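You operate a simulated robot arm through the tools that you are given. There is no shell and no other tool. Be economical: measure what you need, move in short steps, check, and stop when the job is done.

You run a simulated robot arm. Do the job below in one go: nothing can be reset, and whatever is moved stays where it is left.

## Task
Sand the paint splash off the table top, then oil the bare patch.
Fine: put the block back; dip the pad in the oil tray and leave it there.
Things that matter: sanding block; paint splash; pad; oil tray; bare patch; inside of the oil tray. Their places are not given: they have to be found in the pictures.

It is judged by the outcome, as a careful person would: the job done as asked, and still so three seconds after it is handed in. It fails if anything else is knocked over, pushed out of place, dropped, spilled or broken.

## Robot
A 6-joint arm with a two-finger parallel gripper, fixed in place. Base frame: the origin is at the foot of the arm, x ahead of it, y to its left, z up; the work surface is at about z = 0.8. Lengths are in m, angles in degrees, forces in N, time in s.
With the tool pointing down near the work surface it reaches from about 0.36 to 0.82 m from the base axis. Its first joint turns from -166.0 to 166.0 degrees. Payload 3.91 kg.
Tool frame: the origin (TCP) lies between the finger pads and is the grasp point; the fingertips stand 0.03 m ahead of it; z points along the fingers, y is the line along which they close. The gripper opens to 0.11 m. The fingers are 0.02 m wide and 0.01 m thick; the gripper's body (0.048 by 0.112 m) begins 0.055 m behind the TCP.
Orientation is that of the tool frame in the base frame, as a unit quaternion [x, y, z, w]. With the fingers straight down and closing along the base's y, the tool's x points along the base's -x, its y along +y and its z along -z.

## Interface
- The arm moves only by the tool nudge_tool. Its arguments are lists of equal length, an entry for each row: "translation": the shift along the base's x, y, z in mm, a list of three; "rotation": the turn, a rotation vector about the base's x, y, z in degrees, a list of three; "hand": the finger opening in mm, from 0 to 110. In form: {"translation": [[tx, ty, tz], ...], "rotation": [[ax, ay, az], ...], "hand": [hand, ...]}. A call has 1 to 12 rows; each row is the pose to reach, as a shift and turn from the pose commanded when the call began. A row lasts 0.2 s, in which the tool goes at most 0.05 m and 8.6 degrees; a call with a longer step from one row to the next is refused whole, and so is a gripper value outside its range. Where a pose cannot be reached the arm comes as near as it can. A force on the tool above 40 N (or 10 N above the force at the start of the call, whichever is more), or a blocked arm, ends the call early, and 0.2 s more pass. Each finger travels about 0.045 m/s and halts on what it meets, pressing with about 36 N; the grip force reading is that of the motor and also rises with nothing between the fingers. The clock runs only during rows and for 0.2 s after the last one: add rows that repeat a pose to give the fingers time. The reply holds the time, the measured pose of the TCP, the force on the tool along the base axes, the opening and the grip force, in the units named above and with some noise, and new pictures: "views" is both (left out), scene, wrist or none.
- Cameras (640 x 400 px; columns grow to the right, rows downward): "scene" is fixed at [0.4126, 0.4876, 1.4127]; the picture's right is [-0.91, 0.41, 0.00], its down [0.40, 0.89, -0.24] and it looks along [-0.10, -0.22, -0.97] (base axes); focal length 337 px, centre (320, 200). "wrist" rides on the gripper at [-0.036, 0, -0.057] in the tool frame; the picture's right is [0.00, -1.00, 0.00], its down [0.97, 0.00, -0.24] and it looks along [0.24, 0.00, 0.97] (tool axes); focal length 218 px, centre (320, 200).
- lift_body(by): slides the trunk up (or, below 0, down) by that many m; the arm rides with it, the base frame stays. It gives what a move gives, with no picture.
- measure_at(camera, pixels): for up to 12 pixels [column, row] of the newest picture of that camera ("zoom" is the newest enlarged one), the place [x, y, z] in the base frame of the surface seen there, good to about 0.002 m, but the place of the scene camera against the robot may be out by one fixed shift of up to 0.025 m in any direction. No time passes.
- zoom(camera, box): a new picture of the part [left, top, right, bottom] of that camera's present view, enlarged. No time passes.
- sign_off(): hands the job in; it is judged then, once.

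Work in short steps. Measure before you move; look again where a grasp or a placing could have gone wrong, and mend it. You have 80 turns and 120 pictures in all, those below and enlarged ones among them. Open the gripper and draw the arm clear of the work before you hand the job in, unless the task says otherwise; then end with one line.

The tools are called after "Emit:" as a command line: name --argument value ..., lists and objects as JSON in quotes. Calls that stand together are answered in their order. nudge_tool: Moves the arm, as the interface text tells. Its arguments: {"type":"object","properties":{"translation":{"type":"array","items":{"type":"array","items":{"type":"number"}}},"rotation":{"type":"array","items":{"type":"array","items":{"type":"number"}}},"hand":{"type":"array","items":{"type":"number"}},"views":{"type":"string","enum":["both","scene","wrist","none"]}},"required":["translation","rotation","hand"]} The other tools are called the same way: lift_body (by) slides the trunk up or down; measure_at (camera, pixels) gives the place of the surface under pixels of a picture; zoom (camera, box) takes an enlarged picture of a part of a camera's view; sign_off () hands the job in.

At the start:

```text
time: 0.0
tool_pos: [0.2347, 0.4573, 1.1281]
orientation: [0.0, 1.0, -0.001, 0.0]
ft_force: [-0.3, -0.2, -0.7]
finger_gap: 0.1099
grasp_force: 0.0
trunk travel left (down, up): [-0.425, 0.185]
```

scene: 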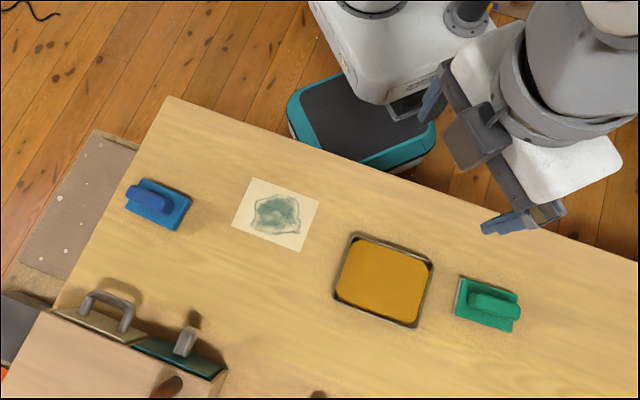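
wrist: 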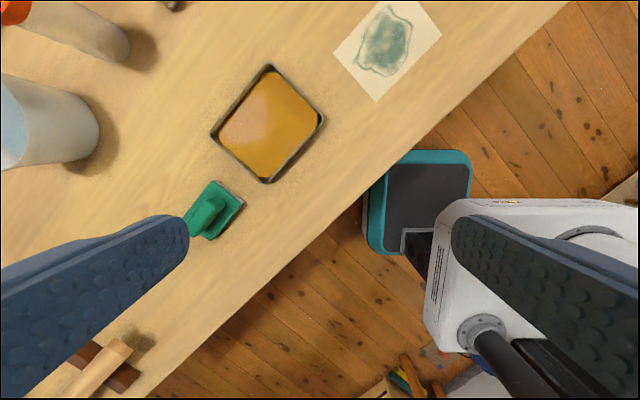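

The scene shows a blue handled tool near (158,203), a splash at (277,213), a tray at (383,280) and a green handled tool at (487,303). I zoom in on each to tell block from pad.

Emit:
zoom --camera "scene" --box '[100, 150, 340, 300]'

Emit:
zoom --camera "scene" --box '[320, 220, 560, 370]'

Emit:
measure_at --camera "scene" --pixels '[[150, 195], [175, 208], [277, 213], [383, 280], [495, 305], [466, 300], [253, 178], [319, 202], [232, 228], [299, 251], [352, 234], [416, 328]]'

```text
2.67 times, centred on (220, 225) of scene
```

zoom: 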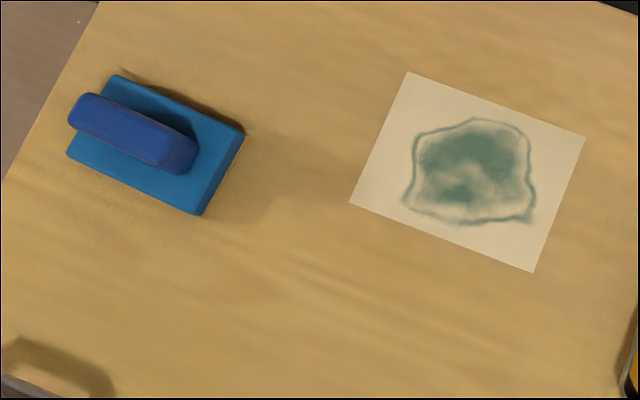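

```text
2.67 times, centred on (440, 295) of scene
```

zoom: 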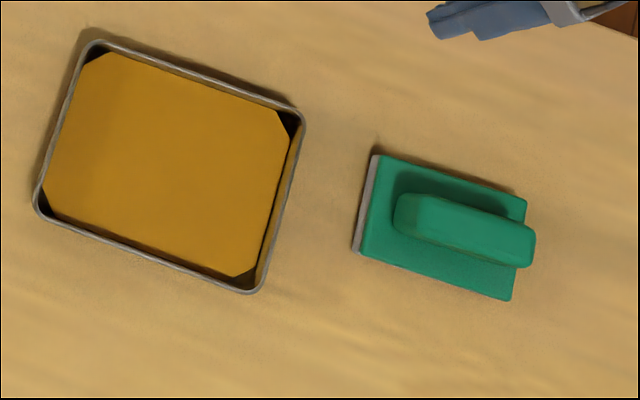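

```text
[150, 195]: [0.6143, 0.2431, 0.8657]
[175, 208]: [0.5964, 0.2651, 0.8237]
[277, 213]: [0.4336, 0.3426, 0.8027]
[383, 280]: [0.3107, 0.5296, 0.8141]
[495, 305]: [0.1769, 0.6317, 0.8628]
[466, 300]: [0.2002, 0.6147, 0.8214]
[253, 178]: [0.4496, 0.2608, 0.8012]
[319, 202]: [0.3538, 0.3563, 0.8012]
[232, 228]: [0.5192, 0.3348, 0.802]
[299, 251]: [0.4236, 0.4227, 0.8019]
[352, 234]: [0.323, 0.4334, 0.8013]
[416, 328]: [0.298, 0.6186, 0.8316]
```

The patch is a pale rectangle with the splash on it. I zoom tighter on both tools' undersides, also from the wrist.

Emit:
zoom --camera "scene" --box '[118, 168, 198, 238]'

Emit:
zoom --camera "scene" --box '[445, 265, 525, 335]'

Emit:
zoom --camera "wrist" --box '[170, 40, 350, 260]'

Emit:
measure_at --camera "wrist" --pixels '[[225, 185], [238, 208], [266, 120], [270, 66], [323, 118], [268, 182], [212, 133], [385, 43]]'

```text
5.71 times, centred on (158, 203) of scene
```

zoom: 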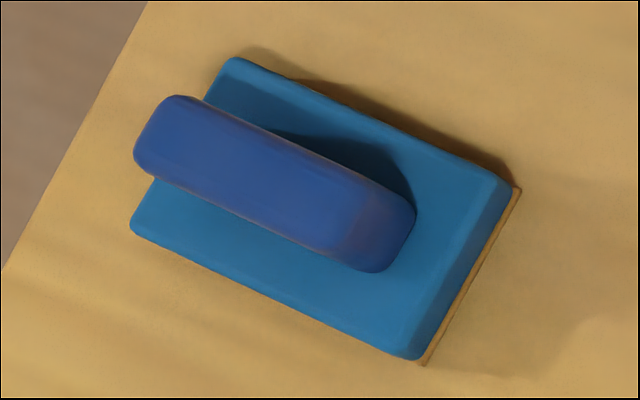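

```text
5.71 times, centred on (485, 300) of scene
```

zoom: 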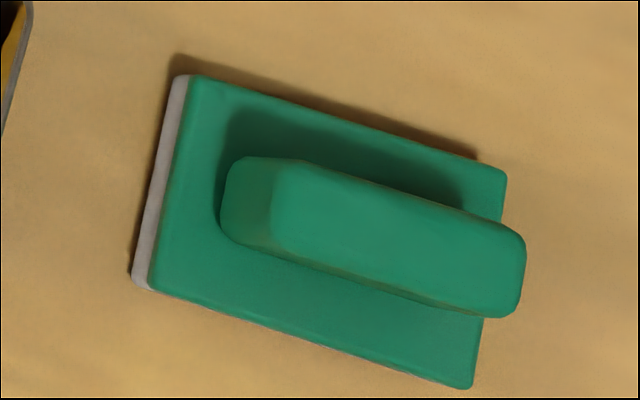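

```text
1.82 times, centred on (260, 150) of wrist
```

zoom: 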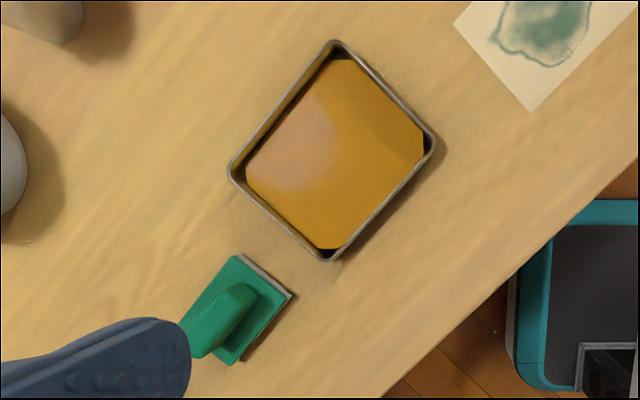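

```text
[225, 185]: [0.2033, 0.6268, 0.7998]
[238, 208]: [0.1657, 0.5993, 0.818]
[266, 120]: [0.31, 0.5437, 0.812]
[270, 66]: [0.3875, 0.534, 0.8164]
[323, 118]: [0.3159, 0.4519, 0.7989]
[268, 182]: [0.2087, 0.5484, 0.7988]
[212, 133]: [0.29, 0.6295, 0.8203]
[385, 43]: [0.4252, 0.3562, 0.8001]
```

The blue tool has thin tan sandpaper beneath it, so it is the sanding block. The green one has a thick grey felt, so it is the pad. I move above the blue block with the fingers turned about -47° to straddle its handle.

Emit:
nudge_tool --translation '[[31, -17, 0], [62, -34, 0], [93, -51, 0], [124, -68, 0], [155, -85, 0], [186, -102, 0], [217, -119, 0], [248, -136, 0], [279, -153, 0], [310, -170, 0], [340, -187, -10], [365, -200, -40]]' --rotation '[[0, 0, -4], [0, 0, -8], [0, 0, -12], [0, 0, -16], [0, 0, -20], [0, 0, -24], [0, 0, -28], [0, 0, -32], [0, 0, -36], [0, 0, -40], [0, 0, -44], [0, 0, -47]]' --hand '[110, 110, 110, 110, 110, 110, 110, 110, 110, 110, 110, 110]'

```text
time: 2.6
tool_pos: [0.6022, 0.2568, 1.0835]
orientation: [0.4, 0.917, 0.0, 0.0]
ft_force: [-0.3, 0.5, 0.7]
finger_gap: 0.1098
grasp_force: 0.2
trunk travel left (down, up): [-0.425, 0.185]
```

scene: 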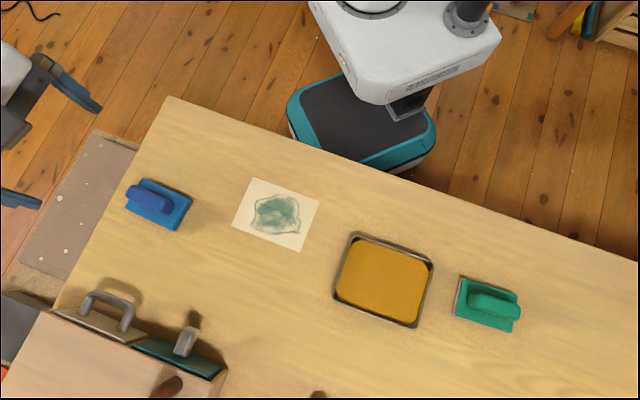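
wrist: 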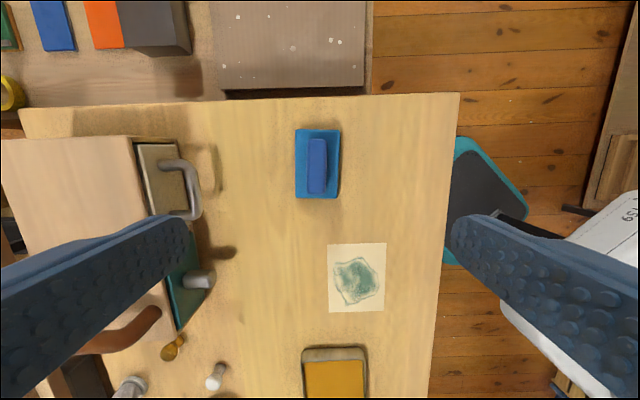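

The wrist view is aligned with the table, with the block at (317,165). I measure its handle, base and the patch from this camera.

Emit:
measure_at --camera "wrist" --pixels '[[317, 142], [317, 190], [311, 165], [323, 165], [297, 131], [340, 131], [297, 197], [338, 197], [329, 244], [385, 243], [329, 311], [385, 310]]'

Emit:
zoom --camera "wrist" --box '[270, 110, 430, 330]'

```text
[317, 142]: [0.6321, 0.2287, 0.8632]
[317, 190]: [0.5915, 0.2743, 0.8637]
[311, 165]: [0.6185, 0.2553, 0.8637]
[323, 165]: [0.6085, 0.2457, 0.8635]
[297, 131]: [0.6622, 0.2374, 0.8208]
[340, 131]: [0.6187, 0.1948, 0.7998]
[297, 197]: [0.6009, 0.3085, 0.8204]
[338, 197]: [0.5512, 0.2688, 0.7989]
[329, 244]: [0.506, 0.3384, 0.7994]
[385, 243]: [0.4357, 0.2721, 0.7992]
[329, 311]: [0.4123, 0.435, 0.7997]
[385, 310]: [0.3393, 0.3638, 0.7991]
```

```text
1.82 times, centred on (350, 220) of wrist
```

zoom: 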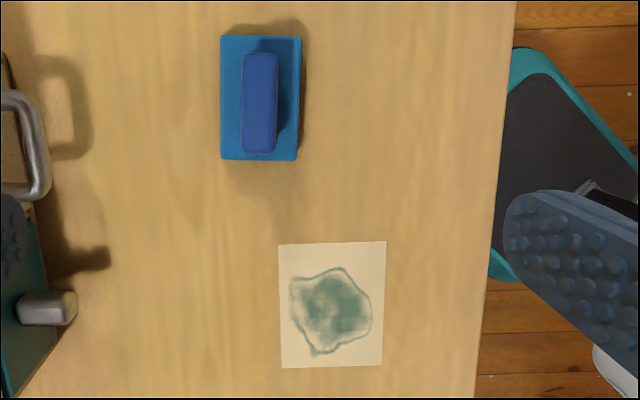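

The handle centre is about (0.612, 0.2515), its top is at z 0.8635, and its axis is 1.5° off the tool's. I descend part way and check.

Emit:
nudge_tool --translation '[[4, -2, -40], [8, -4, -80], [12, -6, -120], [12, -6, -140], [12, -6, -140]]' --rotation '[[0, 0, -0.5], [0, 0, -1], [0, 0, -1.5], [0, 0, -1.5], [0, 0, -1.5]]' --hand '[110, 110, 110, 80, 60]' --views "wrist"

```text
time: 3.8
tool_pos: [0.6106, 0.2501, 0.9477]
orientation: [0.412, 0.911, 0.0, 0.001]
ft_force: [-0.8, 1.1, 0.5]
finger_gap: 0.0599
grasp_force: 0.1
trunk travel left (down, up): [-0.425, 0.185]
```

wrist: 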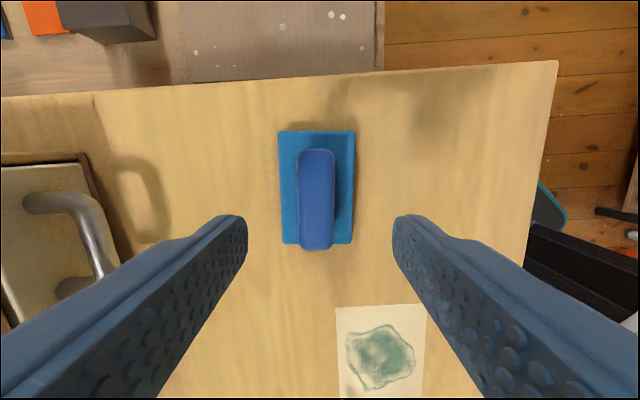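

Emit:
measure_at --camera "wrist" --pixels '[[316, 155], [316, 243], [302, 200], [331, 200], [279, 132], [354, 132], [283, 243], [351, 243], [336, 308], [419, 304], [380, 356]]'

```text
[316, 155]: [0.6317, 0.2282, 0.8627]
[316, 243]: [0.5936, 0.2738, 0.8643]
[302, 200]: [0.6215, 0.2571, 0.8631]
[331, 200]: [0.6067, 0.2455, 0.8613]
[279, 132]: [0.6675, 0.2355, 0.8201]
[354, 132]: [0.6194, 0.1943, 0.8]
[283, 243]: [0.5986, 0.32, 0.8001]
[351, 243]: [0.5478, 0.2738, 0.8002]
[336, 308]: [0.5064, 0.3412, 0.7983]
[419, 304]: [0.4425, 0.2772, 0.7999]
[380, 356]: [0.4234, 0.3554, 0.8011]
```

The handle is centred between the fingers at (0.613, 0.251). I go down to TCP z ≈ 0.855 and close.

Emit:
nudge_tool --translation '[[0, 0, -35], [1, 0, -70], [1, 0, -93], [1, 0, -93], [1, 0, -93], [1, 0, -93], [1, 0, -93], [1, 0, -93], [1, 0, -93]]' --rotation '[[0, 0, 0], [0, 0, 0], [0, 0, 0], [0, 0, 0], [0, 0, 0], [0, 0, 0], [0, 0, 0], [0, 0, 0], [0, 0, 0]]' --hand '[60, 60, 60, 50, 35, 20, 5, 5, 5]' --views "wrist"

```text
time: 5.8
tool_pos: [0.6154, 0.2521, 0.855]
orientation: [0.411, 0.911, 0.001, 0.0]
ft_force: [0.3, 0.4, -0.2]
finger_gap: 0.0257
grasp_force: 36.3
trunk travel left (down, up): [-0.425, 0.185]
```

wrist: 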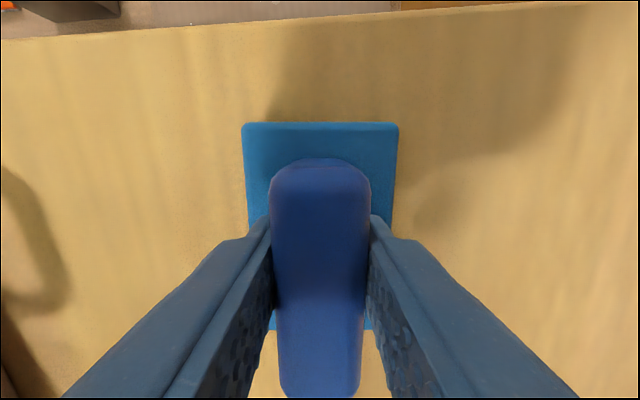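

The handle is held (gap 25.7 mm). I lift 50 mm, carry the block to above the patch centre (about 0.423, 0.352), turn 3° to match the patch, and hover.

Emit:
nudge_tool --translation '[[0, 0, 20], [0, 0, 50], [-31, 16, 50], [-62, 32, 50], [-93, 49, 50], [-125, 65, 50], [-156, 82, 50], [-187, 98, 50], [-187, 98, 30], [-187, 98, 30]]' --rotation '[[0, 0, 0], [0, 0, 0], [0, 0, 0.5], [0, 0, 1], [0, 0, 1.5], [0, 0, 2], [0, 0, 2.5], [0, 0, 3], [0, 0, 3], [0, 0, 3]]' --hand '[5, 5, 5, 5, 5, 5, 5, 5, 5, 5]'

```text
time: 8.0
tool_pos: [0.4288, 0.3456, 0.8846]
orientation: [0.386, 0.922, 0.0, -0.001]
ft_force: [0.9, 0.2, -0.3]
finger_gap: 0.0257
grasp_force: 36.4
trunk travel left (down, up): [-0.425, 0.185]
```

scene: 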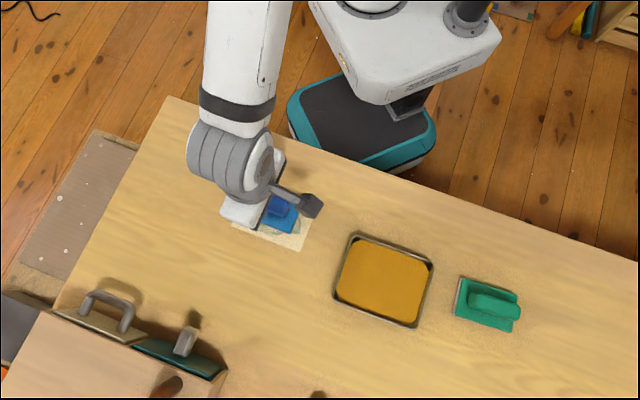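
wrist: 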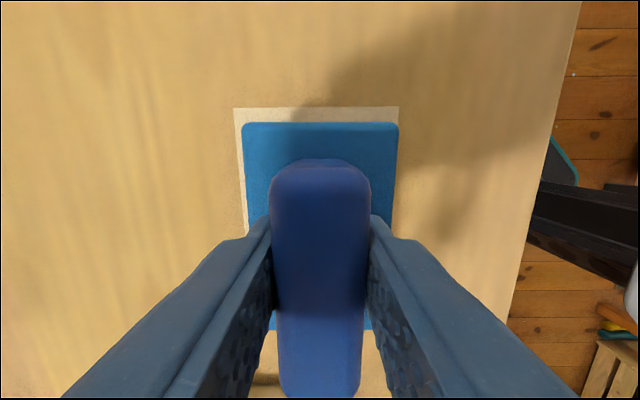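

The block hovers over the patch and lines up with its edges. I lower it gently to contact (30 mm down plus 2 mm) and read the force.

Emit:
nudge_tool --translation '[[0, 0, -20], [0, 0, -28], [0, 0, -31], [0, 0, -32], [0, 0, -32]]' --rotation '[[0, 0, 0], [0, 0, 0], [0, 0, 0], [0, 0, 0], [0, 0, 0]]' --hand '[5, 5, 5, 5, 5]' --views "wrist"

```text
time: 9.2
tool_pos: [0.4279, 0.3503, 0.8538]
orientation: [0.386, 0.923, 0.0, 0.001]
ft_force: [1.8, 1.0, 8.7]
finger_gap: 0.0256
grasp_force: 36.1
trunk travel left (down, up): [-0.425, 0.185]
```

wrist: 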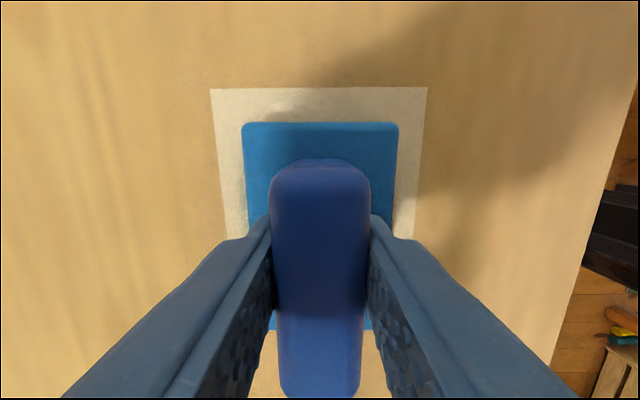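

Contact force is about 9 N, with roughly 14 mm of margin across and 20 mm along. I sand in strokes covering the whole patch.

Emit:
nudge_tool --translation '[[14.1, -14.2, -0.5], [4.8, -23.4, -0.5], [-9.2, -9.1, -0.5], [-23.3, 5.1, -0.5], [-14.1, 14.2, -0.5], [0, 0, -0.5], [14.1, -14.2, -0.5], [23.3, -5.1, -0.5], [9.2, 9.1, -0.5], [-4.8, 23.4, -0.5], [-14.1, 14.2, -0.5], [0, 0, -0.5]]' --rotation '[[0, 0, 0], [0, 0, 0], [0, 0, 0], [0, 0, 0], [0, 0, 0], [0, 0, 0], [0, 0, 0], [0, 0, 0], [0, 0, 0], [0, 0, 0], [0, 0, 0], [0, 0, 0]]' --hand '[5, 5, 5, 5, 5, 5, 5, 5, 5, 5, 5, 5]' --views "wrist"

Emit:
nudge_tool --translation '[[14.1, -14.2, 0], [4.8, -23.4, 0], [-9.2, -9.1, 0], [-23.3, 5.1, 0], [-14.1, 14.2, 0], [0, 0, 0], [14.1, -14.2, 0], [23.3, -5.1, 0], [9.2, 9.1, 0], [-4.8, 23.4, 0], [-14.1, 14.2, 0], [0, 0, 0]]' --rotation '[[0, 0, 0], [0, 0, 0], [0, 0, 0], [0, 0, 0], [0, 0, 0], [0, 0, 0], [0, 0, 0], [0, 0, 0], [0, 0, 0], [0, 0, 0], [0, 0, 0], [0, 0, 0]]' --hand '[5, 5, 5, 5, 5, 5, 5, 5, 5, 5, 5, 5]' --views "wrist"

```text
time: 11.8
tool_pos: [0.4248, 0.3518, 0.853]
orientation: [0.387, 0.922, 0.001, 0.001]
ft_force: [-12.3, 10.8, 26.9]
finger_gap: 0.0253
grasp_force: 35.8
trunk travel left (down, up): [-0.425, 0.185]
```

wrist: 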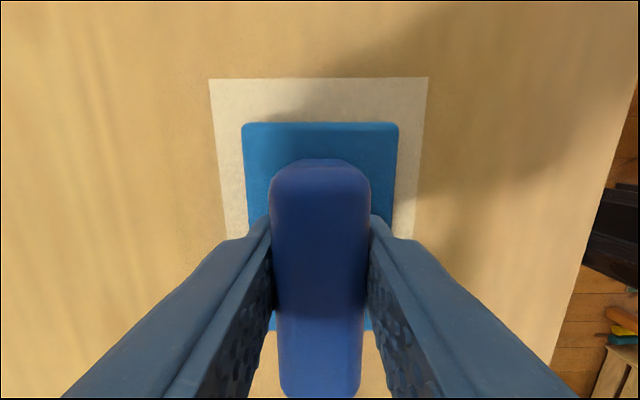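

```text
time: 12.9
tool_pos: [0.4031, 0.3544, 0.8534]
orientation: [0.385, 0.923, -0.002, -0.001]
ft_force: [-2.4, -10.0, 19.1]
finger_gap: 0.0255
grasp_force: 35.9
trunk travel left (down, up): [-0.425, 0.185]
stopped in row 5: the force on the tool passed its limit (the readings are from after the stop); the commanded pose is now the measured one
```

wrist: 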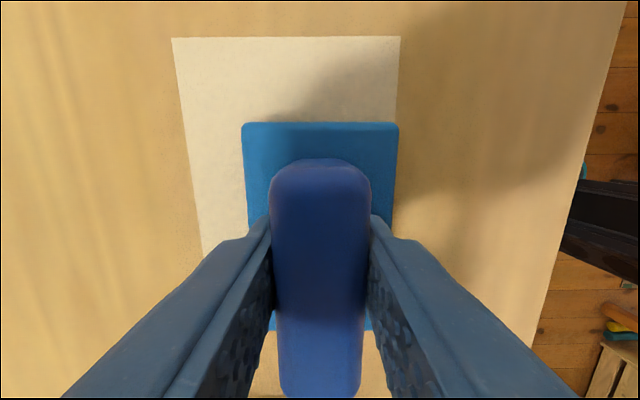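

The force passed its limit, but the block is still held and the visible patch looks clean. I lift and shift aside toward the block's home to see the whole patch.

Emit:
nudge_tool --translation '[[0, 0, 10], [0, 0, 50], [40, -20, 60], [80, -40, 60], [120, -60, 60], [160, -80, 60], [200, -100, 60], [200, -100, 60]]' --rotation '[[0, 0, 0], [0, 0, 0], [0, 0, 0], [0, 0, 0], [0, 0, 0], [0, 0, 0], [0, 0, 0], [0, 0, 0]]' --hand '[5, 5, 5, 5, 5, 5, 5, 5]'

Emit:
zoom --camera "scene" --box '[215, 165, 335, 265]'

```text
time: 14.7
tool_pos: [0.6038, 0.257, 0.9136]
orientation: [0.387, 0.922, -0.003, -0.001]
ft_force: [-0.1, 0.3, -0.9]
finger_gap: 0.0257
grasp_force: 36.1
trunk travel left (down, up): [-0.425, 0.185]
```

scene: 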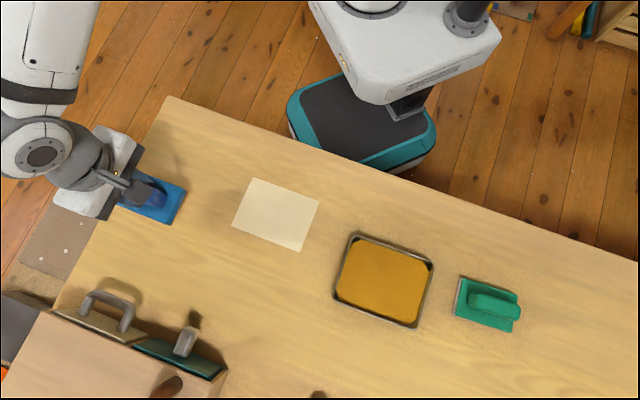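
wrist: 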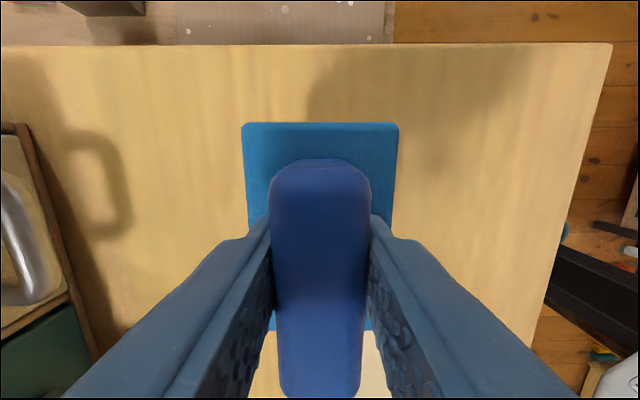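

```text
4.00 times, centred on (275, 215) of scene
```

zoom: 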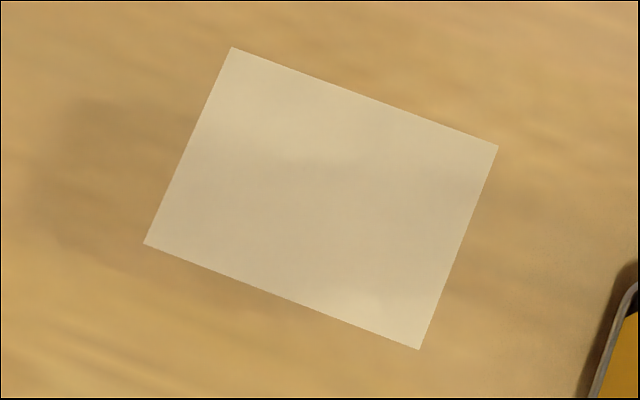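

The splash is gone. I put the block back at its home (0.6127, 0.2513), turned back 3°.

Emit:
nudge_tool --translation '[[9, -3, -20], [9, -3, -45], [9, -3, -55], [9, -3, -58], [9, -3, -58]]' --rotation '[[0, 0, -1.5], [0, 0, -3], [0, 0, -3], [0, 0, -3], [0, 0, -3]]' --hand '[5, 5, 5, 5, 5]' --views "wrist"

```text
time: 15.9
tool_pos: [0.6138, 0.2541, 0.8532]
orientation: [0.41, 0.912, -0.004, -0.001]
ft_force: [0.7, 1.3, -1.1]
finger_gap: 0.0252
grasp_force: 35.9
trunk travel left (down, up): [-0.425, 0.185]
```

wrist: 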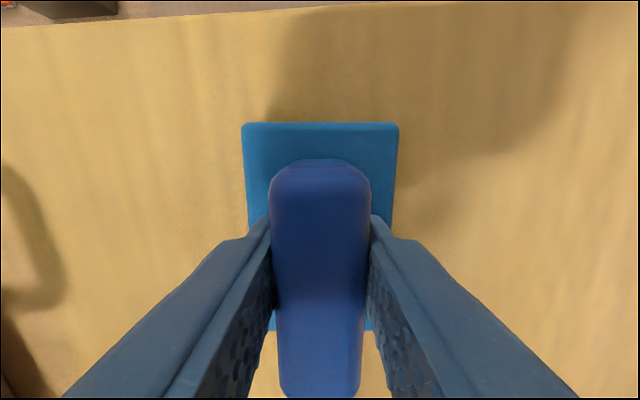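

The view almost matches the grasp picture, with the table edge about 10 px higher, so I am roughly 3 mm short. I correct that and lower to contact.

Emit:
nudge_tool --translation '[[2, -2, 0], [2, -2, -1], [2, -2, -2], [2, -2, -2]]' --rotation '[[0, 0, 0], [0, 0, 0], [0, 0, 0], [0, 0, 0]]' --hand '[5, 5, 5, 5]' --views "wrist"

```text
time: 16.9
tool_pos: [0.6144, 0.2516, 0.8534]
orientation: [0.41, 0.912, -0.002, 0.001]
ft_force: [0.4, 2.8, 18.0]
finger_gap: 0.0256
grasp_force: 36.1
trunk travel left (down, up): [-0.425, 0.185]
```

wrist: 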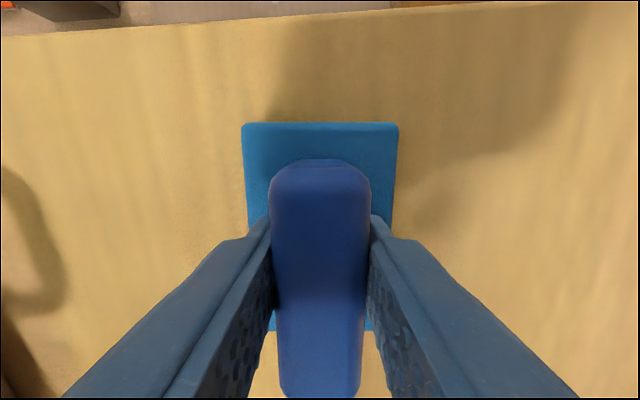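

The block is down (18 N) and the view now matches. I relieve the pressure slightly, open and rise.

Emit:
nudge_tool --translation '[[0, 0, 1.5], [0, 0, 1.5], [0, 0, 1.5], [0, 0, 1.5], [0, 0, 1.5], [0, 0, 25], [0, 0, 65], [0, 0, 110], [0, 0, 150], [0, 0, 190]]' --rotation '[[0, 0, 0], [0, 0, 0], [0, 0, 0], [0, 0, 0], [0, 0, 0], [0, 0, 0], [0, 0, 0], [0, 0, 0], [0, 0, 0], [0, 0, 0]]' --hand '[26, 40, 55, 60, 60, 60, 60, 60, 80, 110]'

```text
time: 19.1
tool_pos: [0.617, 0.2516, 1.0431]
orientation: [0.411, 0.912, -0.003, -0.001]
ft_force: [0.2, 0.2, 0.1]
finger_gap: 0.11
grasp_force: 0.1
trunk travel left (down, up): [-0.425, 0.185]
```

scene: 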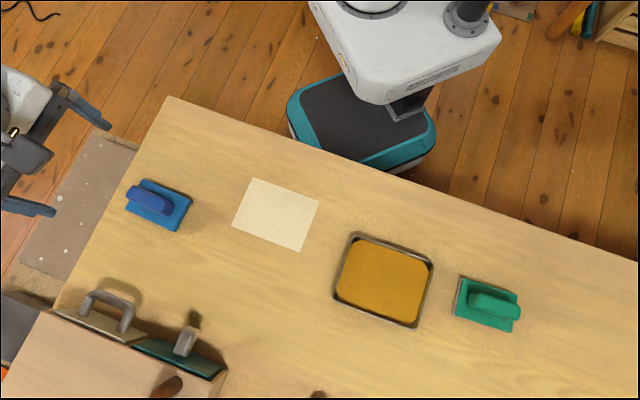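
wrist: 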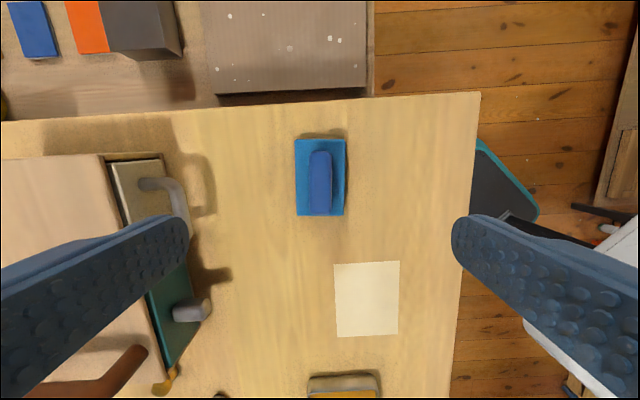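

The block is back at its spot. Next I travel toward the pad, estimated at (0.17, 0.636), at safe height, turning about +9°.

Emit:
nudge_tool --translation '[[-36, 31, 0], [-72, 62, 0], [-108, 93, 0], [-144, 124, 0], [-180, 155, 0], [-216, 186, 0], [-252, 217, 0], [-288, 248, 0], [-324, 279, 0], [-360, 310, 0], [-396, 341, 0], [-432, 372, 0]]' --rotation '[[0, 0, 1], [0, 0, 2], [0, 0, 3], [0, 0, 4], [0, 0, 5], [0, 0, 6], [0, 0, 7], [0, 0, 8], [0, 0, 9], [0, 0, 9], [0, 0, 9], [0, 0, 9]]' --hand '[110, 100, 90, 80, 70, 70, 70, 70, 70, 70, 70, 70]' --views "wrist"

```text
time: 21.7
tool_pos: [0.1839, 0.6193, 1.0419]
orientation: [0.338, 0.941, -0.004, 0.0]
ft_force: [-0.2, 0.0, 0.2]
finger_gap: 0.0699
grasp_force: 0.0
trunk travel left (down, up): [-0.425, 0.185]
```

wrist: 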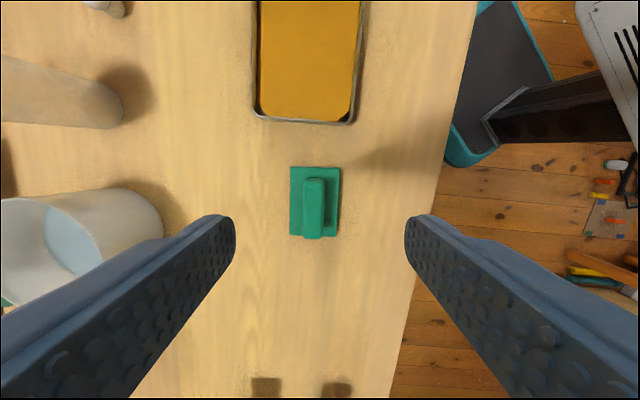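

Emit:
measure_at --camera "wrist" --pixels '[[315, 180], [313, 235], [305, 205], [322, 205], [292, 168], [340, 168], [290, 234], [337, 237], [258, 117], [350, 122], [310, 60], [105, 110]]'

Emit:
zoom --camera "wrist" --box '[240, 90, 400, 260]'

```text
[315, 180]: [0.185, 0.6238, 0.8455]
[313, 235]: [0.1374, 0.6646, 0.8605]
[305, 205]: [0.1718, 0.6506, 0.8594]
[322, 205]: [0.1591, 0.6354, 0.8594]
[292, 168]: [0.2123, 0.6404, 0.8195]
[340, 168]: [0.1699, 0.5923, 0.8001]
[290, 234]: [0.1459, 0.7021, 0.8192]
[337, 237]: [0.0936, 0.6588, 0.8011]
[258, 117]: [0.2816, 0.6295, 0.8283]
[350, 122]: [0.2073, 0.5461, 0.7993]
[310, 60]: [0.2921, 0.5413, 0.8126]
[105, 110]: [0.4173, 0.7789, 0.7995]
```

```text
2.35 times, centred on (320, 175) of wrist
```

zoom: 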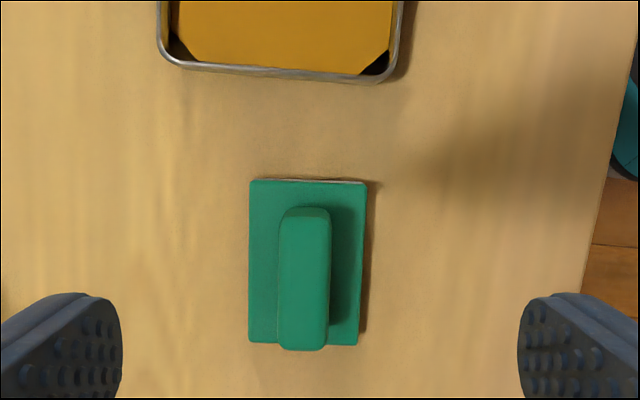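

The pad's handle centre is about (0.163, 0.645), top z 0.860. I descend part way above it and check.

Emit:
nudge_tool --translation '[[-10, 13, -35], [-20, 26, -70], [-20, 26, -105], [-20, 26, -105]]' --rotation '[[0, 0, -1], [0, 0, -1.5], [0, 0, -1.5], [0, 0, -1.5]]' --hand '[60, 60, 60, 60]' --views "wrist"

```text
time: 22.7
tool_pos: [0.165, 0.6476, 0.9359]
orientation: [0.35, 0.937, -0.004, -0.001]
ft_force: [-0.4, 0.0, -0.7]
finger_gap: 0.0597
grasp_force: 0.1
trunk travel left (down, up): [-0.425, 0.185]
```

wrist: 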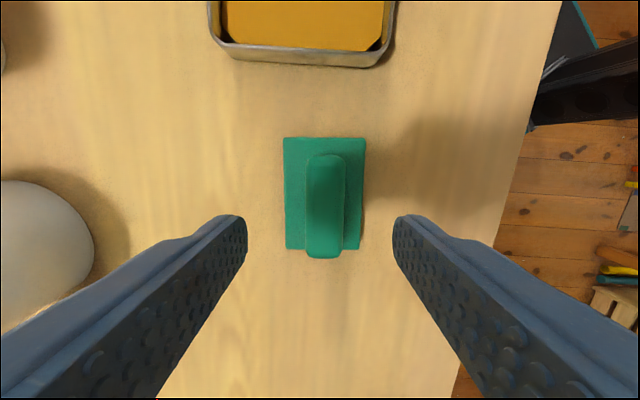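

Emit:
measure_at --camera "wrist" --pixels '[[326, 160], [324, 253], [308, 205], [341, 205], [286, 139], [363, 139], [287, 248], [358, 248]]'

```text
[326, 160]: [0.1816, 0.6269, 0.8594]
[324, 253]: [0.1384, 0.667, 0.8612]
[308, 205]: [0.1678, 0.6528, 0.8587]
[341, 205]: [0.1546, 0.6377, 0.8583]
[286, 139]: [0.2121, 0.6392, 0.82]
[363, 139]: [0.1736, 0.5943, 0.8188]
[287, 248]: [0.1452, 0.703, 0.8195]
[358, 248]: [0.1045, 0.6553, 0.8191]
```

The handle lies about 2 mm right of the finger centre. I shift, descend 82 mm and close.

Emit:
nudge_tool --translation '[[-2, -1, -35], [-2, -1, -65], [-2, -1, -82], [-2, -1, -82], [-2, -1, -82], [-2, -1, -82], [-2, -1, -82], [-2, -1, -82], [-2, -1, -82]]' --rotation '[[0, 0, -1], [0, 0, -1], [0, 0, -1], [0, 0, -1], [0, 0, -1], [0, 0, -1], [0, 0, -1], [0, 0, -1], [0, 0, -1]]' --hand '[60, 60, 60, 50, 35, 20, 5, 5, 5]' --views "wrist"

```text
time: 24.7
tool_pos: [0.164, 0.6465, 0.8537]
orientation: [0.358, 0.934, -0.004, -0.001]
ft_force: [0.8, 0.3, -0.3]
finger_gap: 0.0255
grasp_force: 35.9
trunk travel left (down, up): [-0.425, 0.185]
```

wrist: 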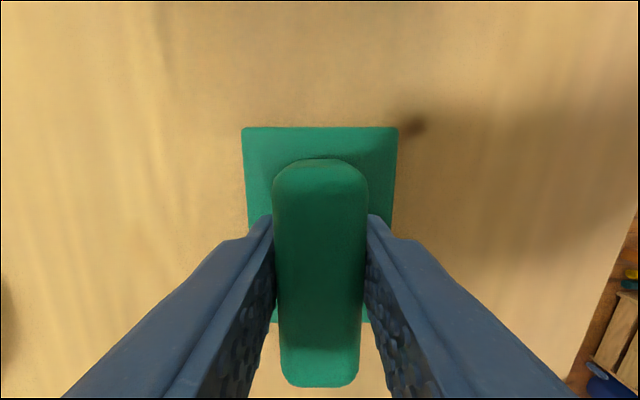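

The pad's handle is held. I lift 150 mm and measure the tray from the wrist camera before going over it.

Emit:
nudge_tool --translation '[[0, 0, 20], [0, 0, 60], [0, 0, 105], [15, -13, 150], [30, -27, 150], [30, -27, 150]]' --rotation '[[0, 0, 0], [0, 0, 0], [0, 0, 0], [0, 0, 0], [0, 0, 0], [0, 0, 0]]' --hand '[5, 5, 5, 5, 5, 5]'

```text
time: 26.1
tool_pos: [0.1925, 0.623, 1.0073]
orientation: [0.357, 0.934, -0.004, -0.001]
ft_force: [-0.4, -0.2, -0.7]
finger_gap: 0.0254
grasp_force: 35.9
trunk travel left (down, up): [-0.425, 0.185]
```

scene: 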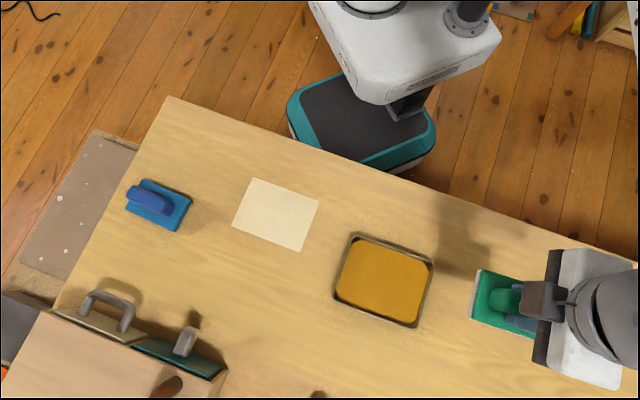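
wrist: 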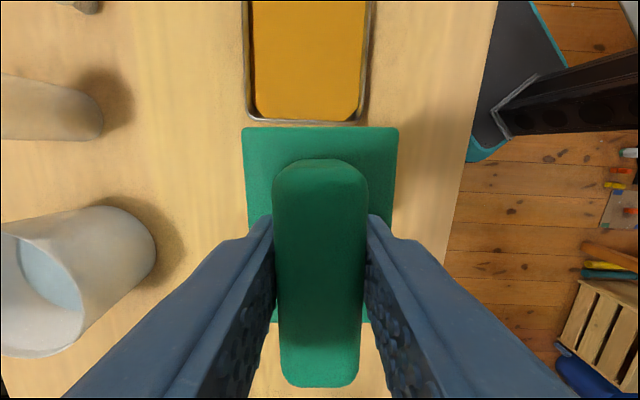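

The tray is unobstructed in the scene view, so I zoom there to measure the rim and oil edges. I use the patch corners to fix the scene camera's shift.

Emit:
zoom --camera "scene" --box '[320, 220, 448, 340]'

Emit:
measure_at --camera "wrist" --pixels '[[245, 20], [243, 80], [375, 20], [370, 80], [300, 123], [310, 60]]'

```text
3.33 times, centred on (384, 280) of scene
```

zoom: 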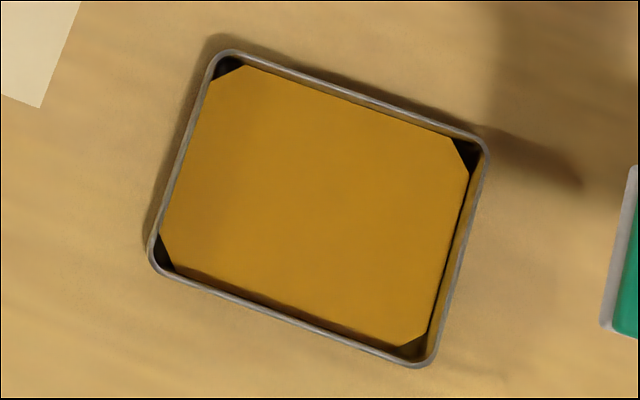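

```text
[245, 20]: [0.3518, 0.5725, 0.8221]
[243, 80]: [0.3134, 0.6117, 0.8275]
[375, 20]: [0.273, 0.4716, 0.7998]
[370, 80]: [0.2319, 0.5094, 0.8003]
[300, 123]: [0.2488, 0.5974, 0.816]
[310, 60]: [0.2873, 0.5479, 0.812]
```

Emit:
measure_at --camera "zoom" --pixels '[[348, 91], [460, 222], [292, 320], [180, 158], [222, 55], [484, 143], [425, 363], [153, 258], [318, 205]]'

Emit:
measure_at --camera "scene" --pixels '[[253, 178], [319, 202], [232, 228], [299, 251]]'

```text
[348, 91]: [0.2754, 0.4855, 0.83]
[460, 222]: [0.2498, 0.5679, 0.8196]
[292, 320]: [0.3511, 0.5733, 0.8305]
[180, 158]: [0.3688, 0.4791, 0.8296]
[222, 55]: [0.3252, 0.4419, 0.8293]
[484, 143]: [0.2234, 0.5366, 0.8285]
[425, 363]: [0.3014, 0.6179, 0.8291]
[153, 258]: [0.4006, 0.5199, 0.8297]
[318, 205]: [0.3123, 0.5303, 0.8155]
```

```text
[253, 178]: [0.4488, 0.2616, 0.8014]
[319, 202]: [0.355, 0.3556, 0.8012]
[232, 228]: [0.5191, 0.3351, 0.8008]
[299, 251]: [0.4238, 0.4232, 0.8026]
```

The scene and wrist readings of the rim differ by about 6 mm. I rise 110 mm so that the wrist sees the whole tray, and measure it there.

Emit:
nudge_tool --translation '[[0, 0, 40], [0, 0, 80], [0, 0, 120], [0, 0, 120]]' --rotation '[[0, 0, 0], [0, 0, 0], [0, 0, 0], [0, 0, 0]]' --hand '[5, 5, 5, 5]' --views "wrist"

Emit:
zoom --camera "wrist" --box '[240, 0, 400, 140]'

```text
time: 27.1
tool_pos: [0.1927, 0.6227, 1.1259]
orientation: [0.358, 0.934, -0.004, -0.001]
ft_force: [0.4, -0.2, -0.6]
finger_gap: 0.0253
grasp_force: 36.4
trunk travel left (down, up): [-0.425, 0.185]
```

wrist: 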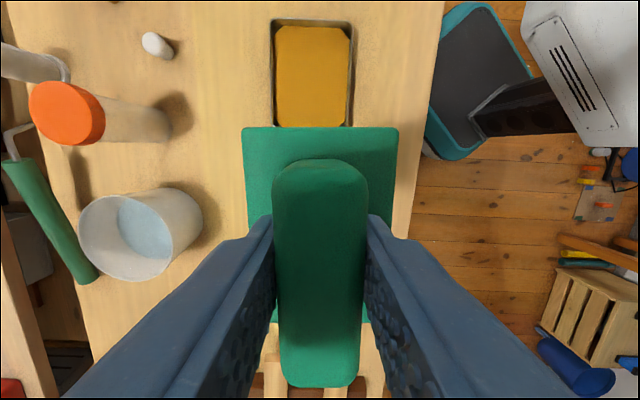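

```text
2.86 times, centred on (320, 70) of wrist
```

zoom: 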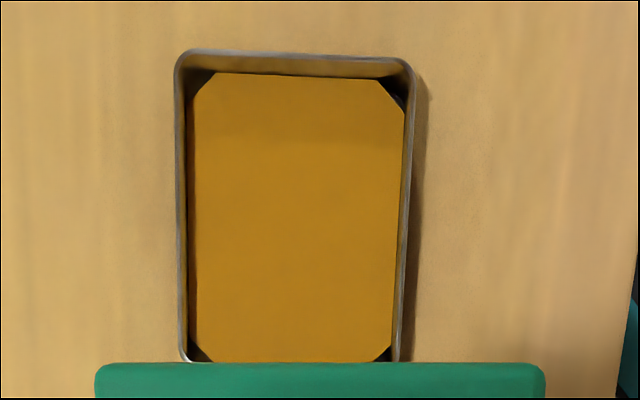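

Emit:
measure_at --camera "zoom" --pixels '[[220, 72], [382, 80], [188, 340], [393, 340], [192, 220], [402, 220], [300, 76], [290, 362], [295, 52], [411, 150], [178, 150]]'

```text
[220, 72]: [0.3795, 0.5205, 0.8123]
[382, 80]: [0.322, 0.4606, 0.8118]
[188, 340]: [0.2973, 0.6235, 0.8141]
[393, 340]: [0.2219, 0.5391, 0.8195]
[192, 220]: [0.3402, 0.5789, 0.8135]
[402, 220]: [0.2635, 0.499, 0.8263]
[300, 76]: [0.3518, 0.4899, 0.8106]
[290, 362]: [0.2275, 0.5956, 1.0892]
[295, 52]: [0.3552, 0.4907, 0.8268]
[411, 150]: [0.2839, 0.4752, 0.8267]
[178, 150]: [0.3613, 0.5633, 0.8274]
```

The tray centre comes out near (0.299, 0.539), rim z 0.828, oil surface z 0.813, yaw 2° off. I carry the pad over it and hover at TCP z ≈ 0.91.

Emit:
nudge_tool --translation '[[27, -22, 0], [54, -43, -20], [82, -65, -60], [109, -87, -100], [109, -87, -145], [109, -87, -190], [109, -87, -216], [109, -87, -216]]' --rotation '[[0, 0, 0], [0, 0, -1], [0, 0, -1.5], [0, 0, -2], [0, 0, -2], [0, 0, -2], [0, 0, -2], [0, 0, -2]]' --hand '[5, 5, 5, 5, 5, 5, 5, 5]'

Emit:
zoom --camera "scene" --box '[320, 220, 448, 340]'

```text
refused: row 3 steps farther than a row can; nothing moved
```

```text
3.33 times, centred on (384, 280) of scene
```

zoom: 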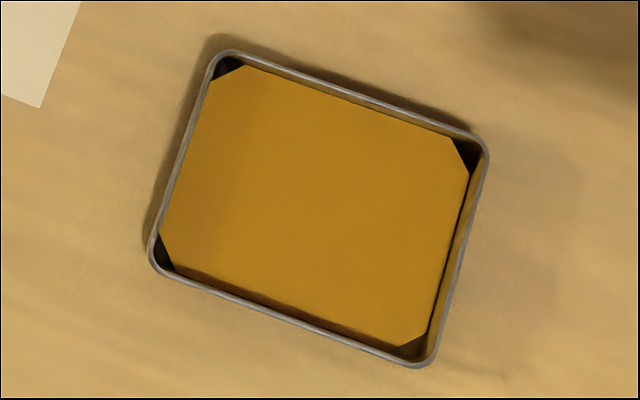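

That call was refused because one step was too long. I repeat it with smaller steps.

Emit:
nudge_tool --translation '[[27, -22, 0], [54, -43, -20], [82, -65, -50], [109, -87, -80], [109, -87, -125], [109, -87, -170], [109, -87, -205], [109, -87, -216], [109, -87, -216]]' --rotation '[[0, 0, 0], [0, 0, -1], [0, 0, -1.5], [0, 0, -2], [0, 0, -2], [0, 0, -2], [0, 0, -2], [0, 0, -2], [0, 0, -2]]' --hand '[5, 5, 5, 5, 5, 5, 5, 5, 5]'

Emit:
zoom --camera "scene" --box '[320, 220, 448, 340]'

```text
time: 29.1
tool_pos: [0.304, 0.5347, 0.9064]
orientation: [0.374, 0.927, -0.004, 0.0]
ft_force: [-0.4, 0.0, -0.3]
finger_gap: 0.0255
grasp_force: 36.4
trunk travel left (down, up): [-0.425, 0.185]
```

scene: 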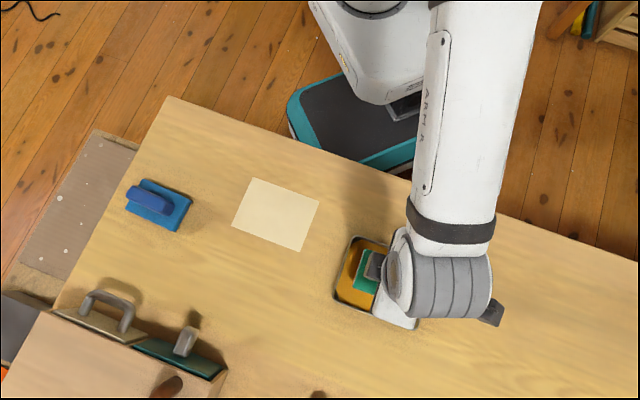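
wrist: 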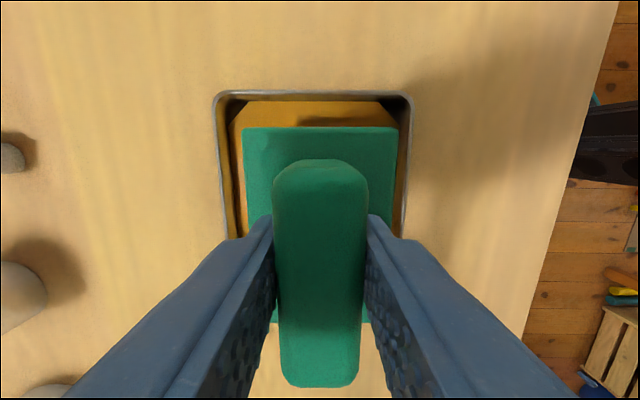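

```text
3.33 times, centred on (384, 280) of scene
```

zoom: 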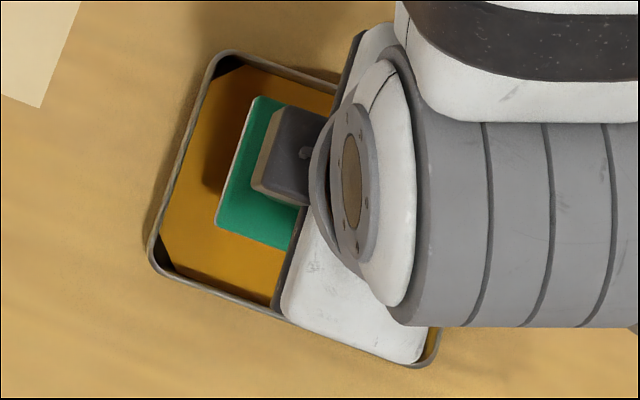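

The pad is about 4 mm right of the tray's centre line and centred lengthwise. I shift it 3 mm left and lower gently into the oil, watching the force.

Emit:
nudge_tool --translation '[[2, 2, 0], [2, 2, -20], [2, 2, -35], [2, 2, -42], [2, 2, -42]]' --rotation '[[0, 0, 0], [0, 0, 0], [0, 0, 0], [0, 0, 0], [0, 0, 0]]' --hand '[5, 5, 5, 5, 5]' --views "wrist"

```text
time: 30.3
tool_pos: [0.3037, 0.5375, 0.8659]
orientation: [0.375, 0.927, -0.004, -0.001]
ft_force: [-0.2, 0.1, -0.5]
finger_gap: 0.0254
grasp_force: 35.6
trunk travel left (down, up): [-0.425, 0.185]
```

wrist: 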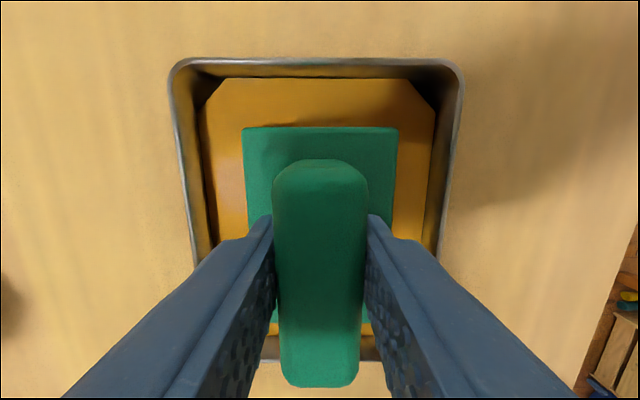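

The pad is centred in the tray and not yet resisting. I continue down in small steps.

Emit:
nudge_tool --translation '[[0, 0, -2], [0, 0, -4], [0, 0, -5.5], [0, 0, -5.5], [0, 0, -5.5]]' --rotation '[[0, 0, 0], [0, 0, 0], [0, 0, 0], [0, 0, 0], [0, 0, 0]]' --hand '[5, 5, 5, 5, 5]' --views "wrist"

```text
time: 31.5
tool_pos: [0.3028, 0.5377, 0.8594]
orientation: [0.374, 0.927, -0.004, -0.001]
ft_force: [0.4, 0.2, -1.3]
finger_gap: 0.0255
grasp_force: 35.8
trunk travel left (down, up): [-0.425, 0.185]
```

wrist: 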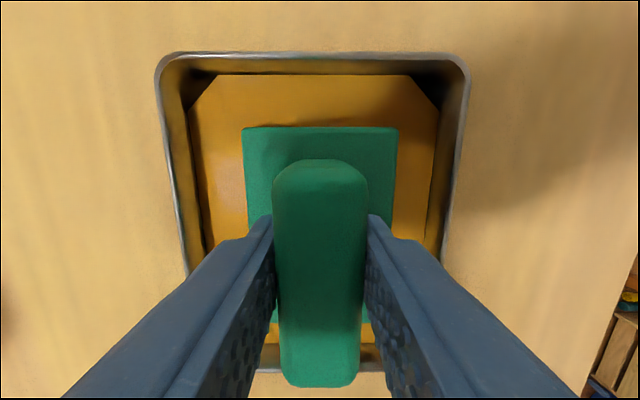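

There is no resistance yet. I go down 2.5 mm more to make sure of the dip.

Emit:
nudge_tool --translation '[[0, 0, -1], [0, 0, -2], [0, 0, -2.5], [0, 0, -2.5]]' --rotation '[[0, 0, 0], [0, 0, 0], [0, 0, 0], [0, 0, 0]]' --hand '[5, 5, 5, 5]' --views "wrist"

```text
time: 32.5
tool_pos: [0.3022, 0.5369, 0.8593]
orientation: [0.374, 0.927, -0.003, 0.0]
ft_force: [0.7, 0.4, -1.6]
finger_gap: 0.0253
grasp_force: 35.7
trunk travel left (down, up): [-0.425, 0.185]
```

wrist: 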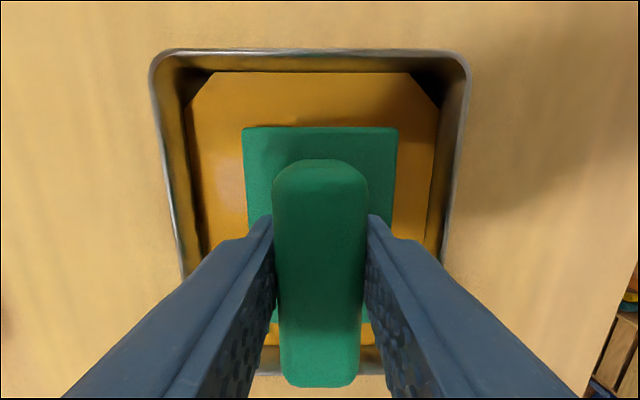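

Still free. I lower another 3 mm in fine steps until it touches the tray floor.

Emit:
nudge_tool --translation '[[0, 0, -1], [0, 0, -2], [0, 0, -3], [0, 0, -3]]' --rotation '[[0, 0, 0], [0, 0, 0], [0, 0, 0], [0, 0, 0]]' --hand '[5, 5, 5, 5]' --views "wrist"

```text
time: 33.5
tool_pos: [0.303, 0.5356, 0.8576]
orientation: [0.376, 0.927, -0.001, 0.0]
ft_force: [-1.0, 3.7, 21.8]
finger_gap: 0.0254
grasp_force: 35.6
trunk travel left (down, up): [-0.425, 0.185]
```

wrist: 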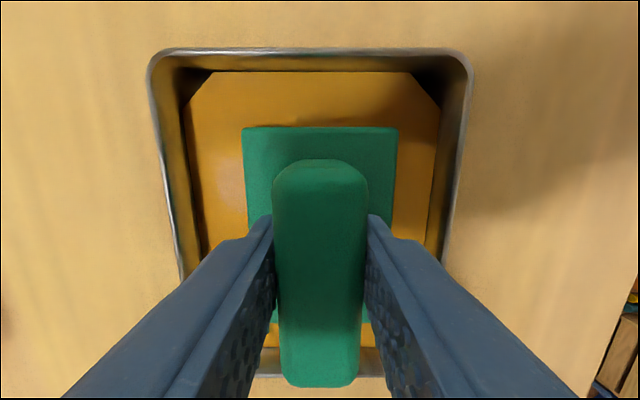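

The pad is on the tray floor with 22 N. I lift, pause to drip, then carry it to above the patch (TCP about 0.426, 0.349).

Emit:
nudge_tool --translation '[[0, 0, 8], [0, 0, 25], [0, 0, 25], [0, 0, 25], [0, 0, 55], [0, 0, 55], [24, -38, 55], [49, -75, 55], [74, -112, 55], [98, -150, 55], [123, -188, 55], [123, -188, 40]]' --rotation '[[0, 0, 0], [0, 0, 0], [0, 0, 0], [0, 0, 0], [0, 0, 0], [0, 0, 0], [0, 0, 0], [0, 0, 0], [0, 0, -0.5], [0, 0, -1], [0, 0, -1.3], [0, 0, -1.3]]' --hand '[5, 5, 5, 5, 5, 5, 5, 5, 5, 5, 5, 5]'

```text
time: 36.1
tool_pos: [0.4254, 0.348, 0.895]
orientation: [0.384, 0.923, -0.003, -0.001]
ft_force: [-0.3, -0.6, -0.3]
finger_gap: 0.0252
grasp_force: 35.5
trunk travel left (down, up): [-0.425, 0.185]
```

scene: 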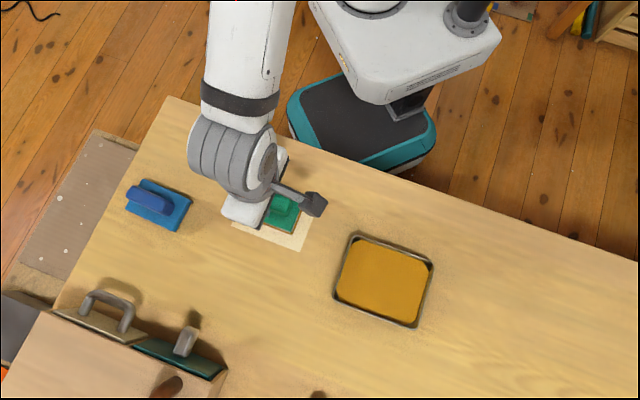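
wrist: 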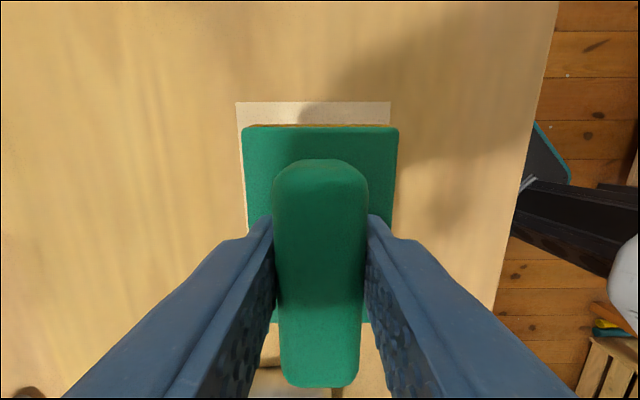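

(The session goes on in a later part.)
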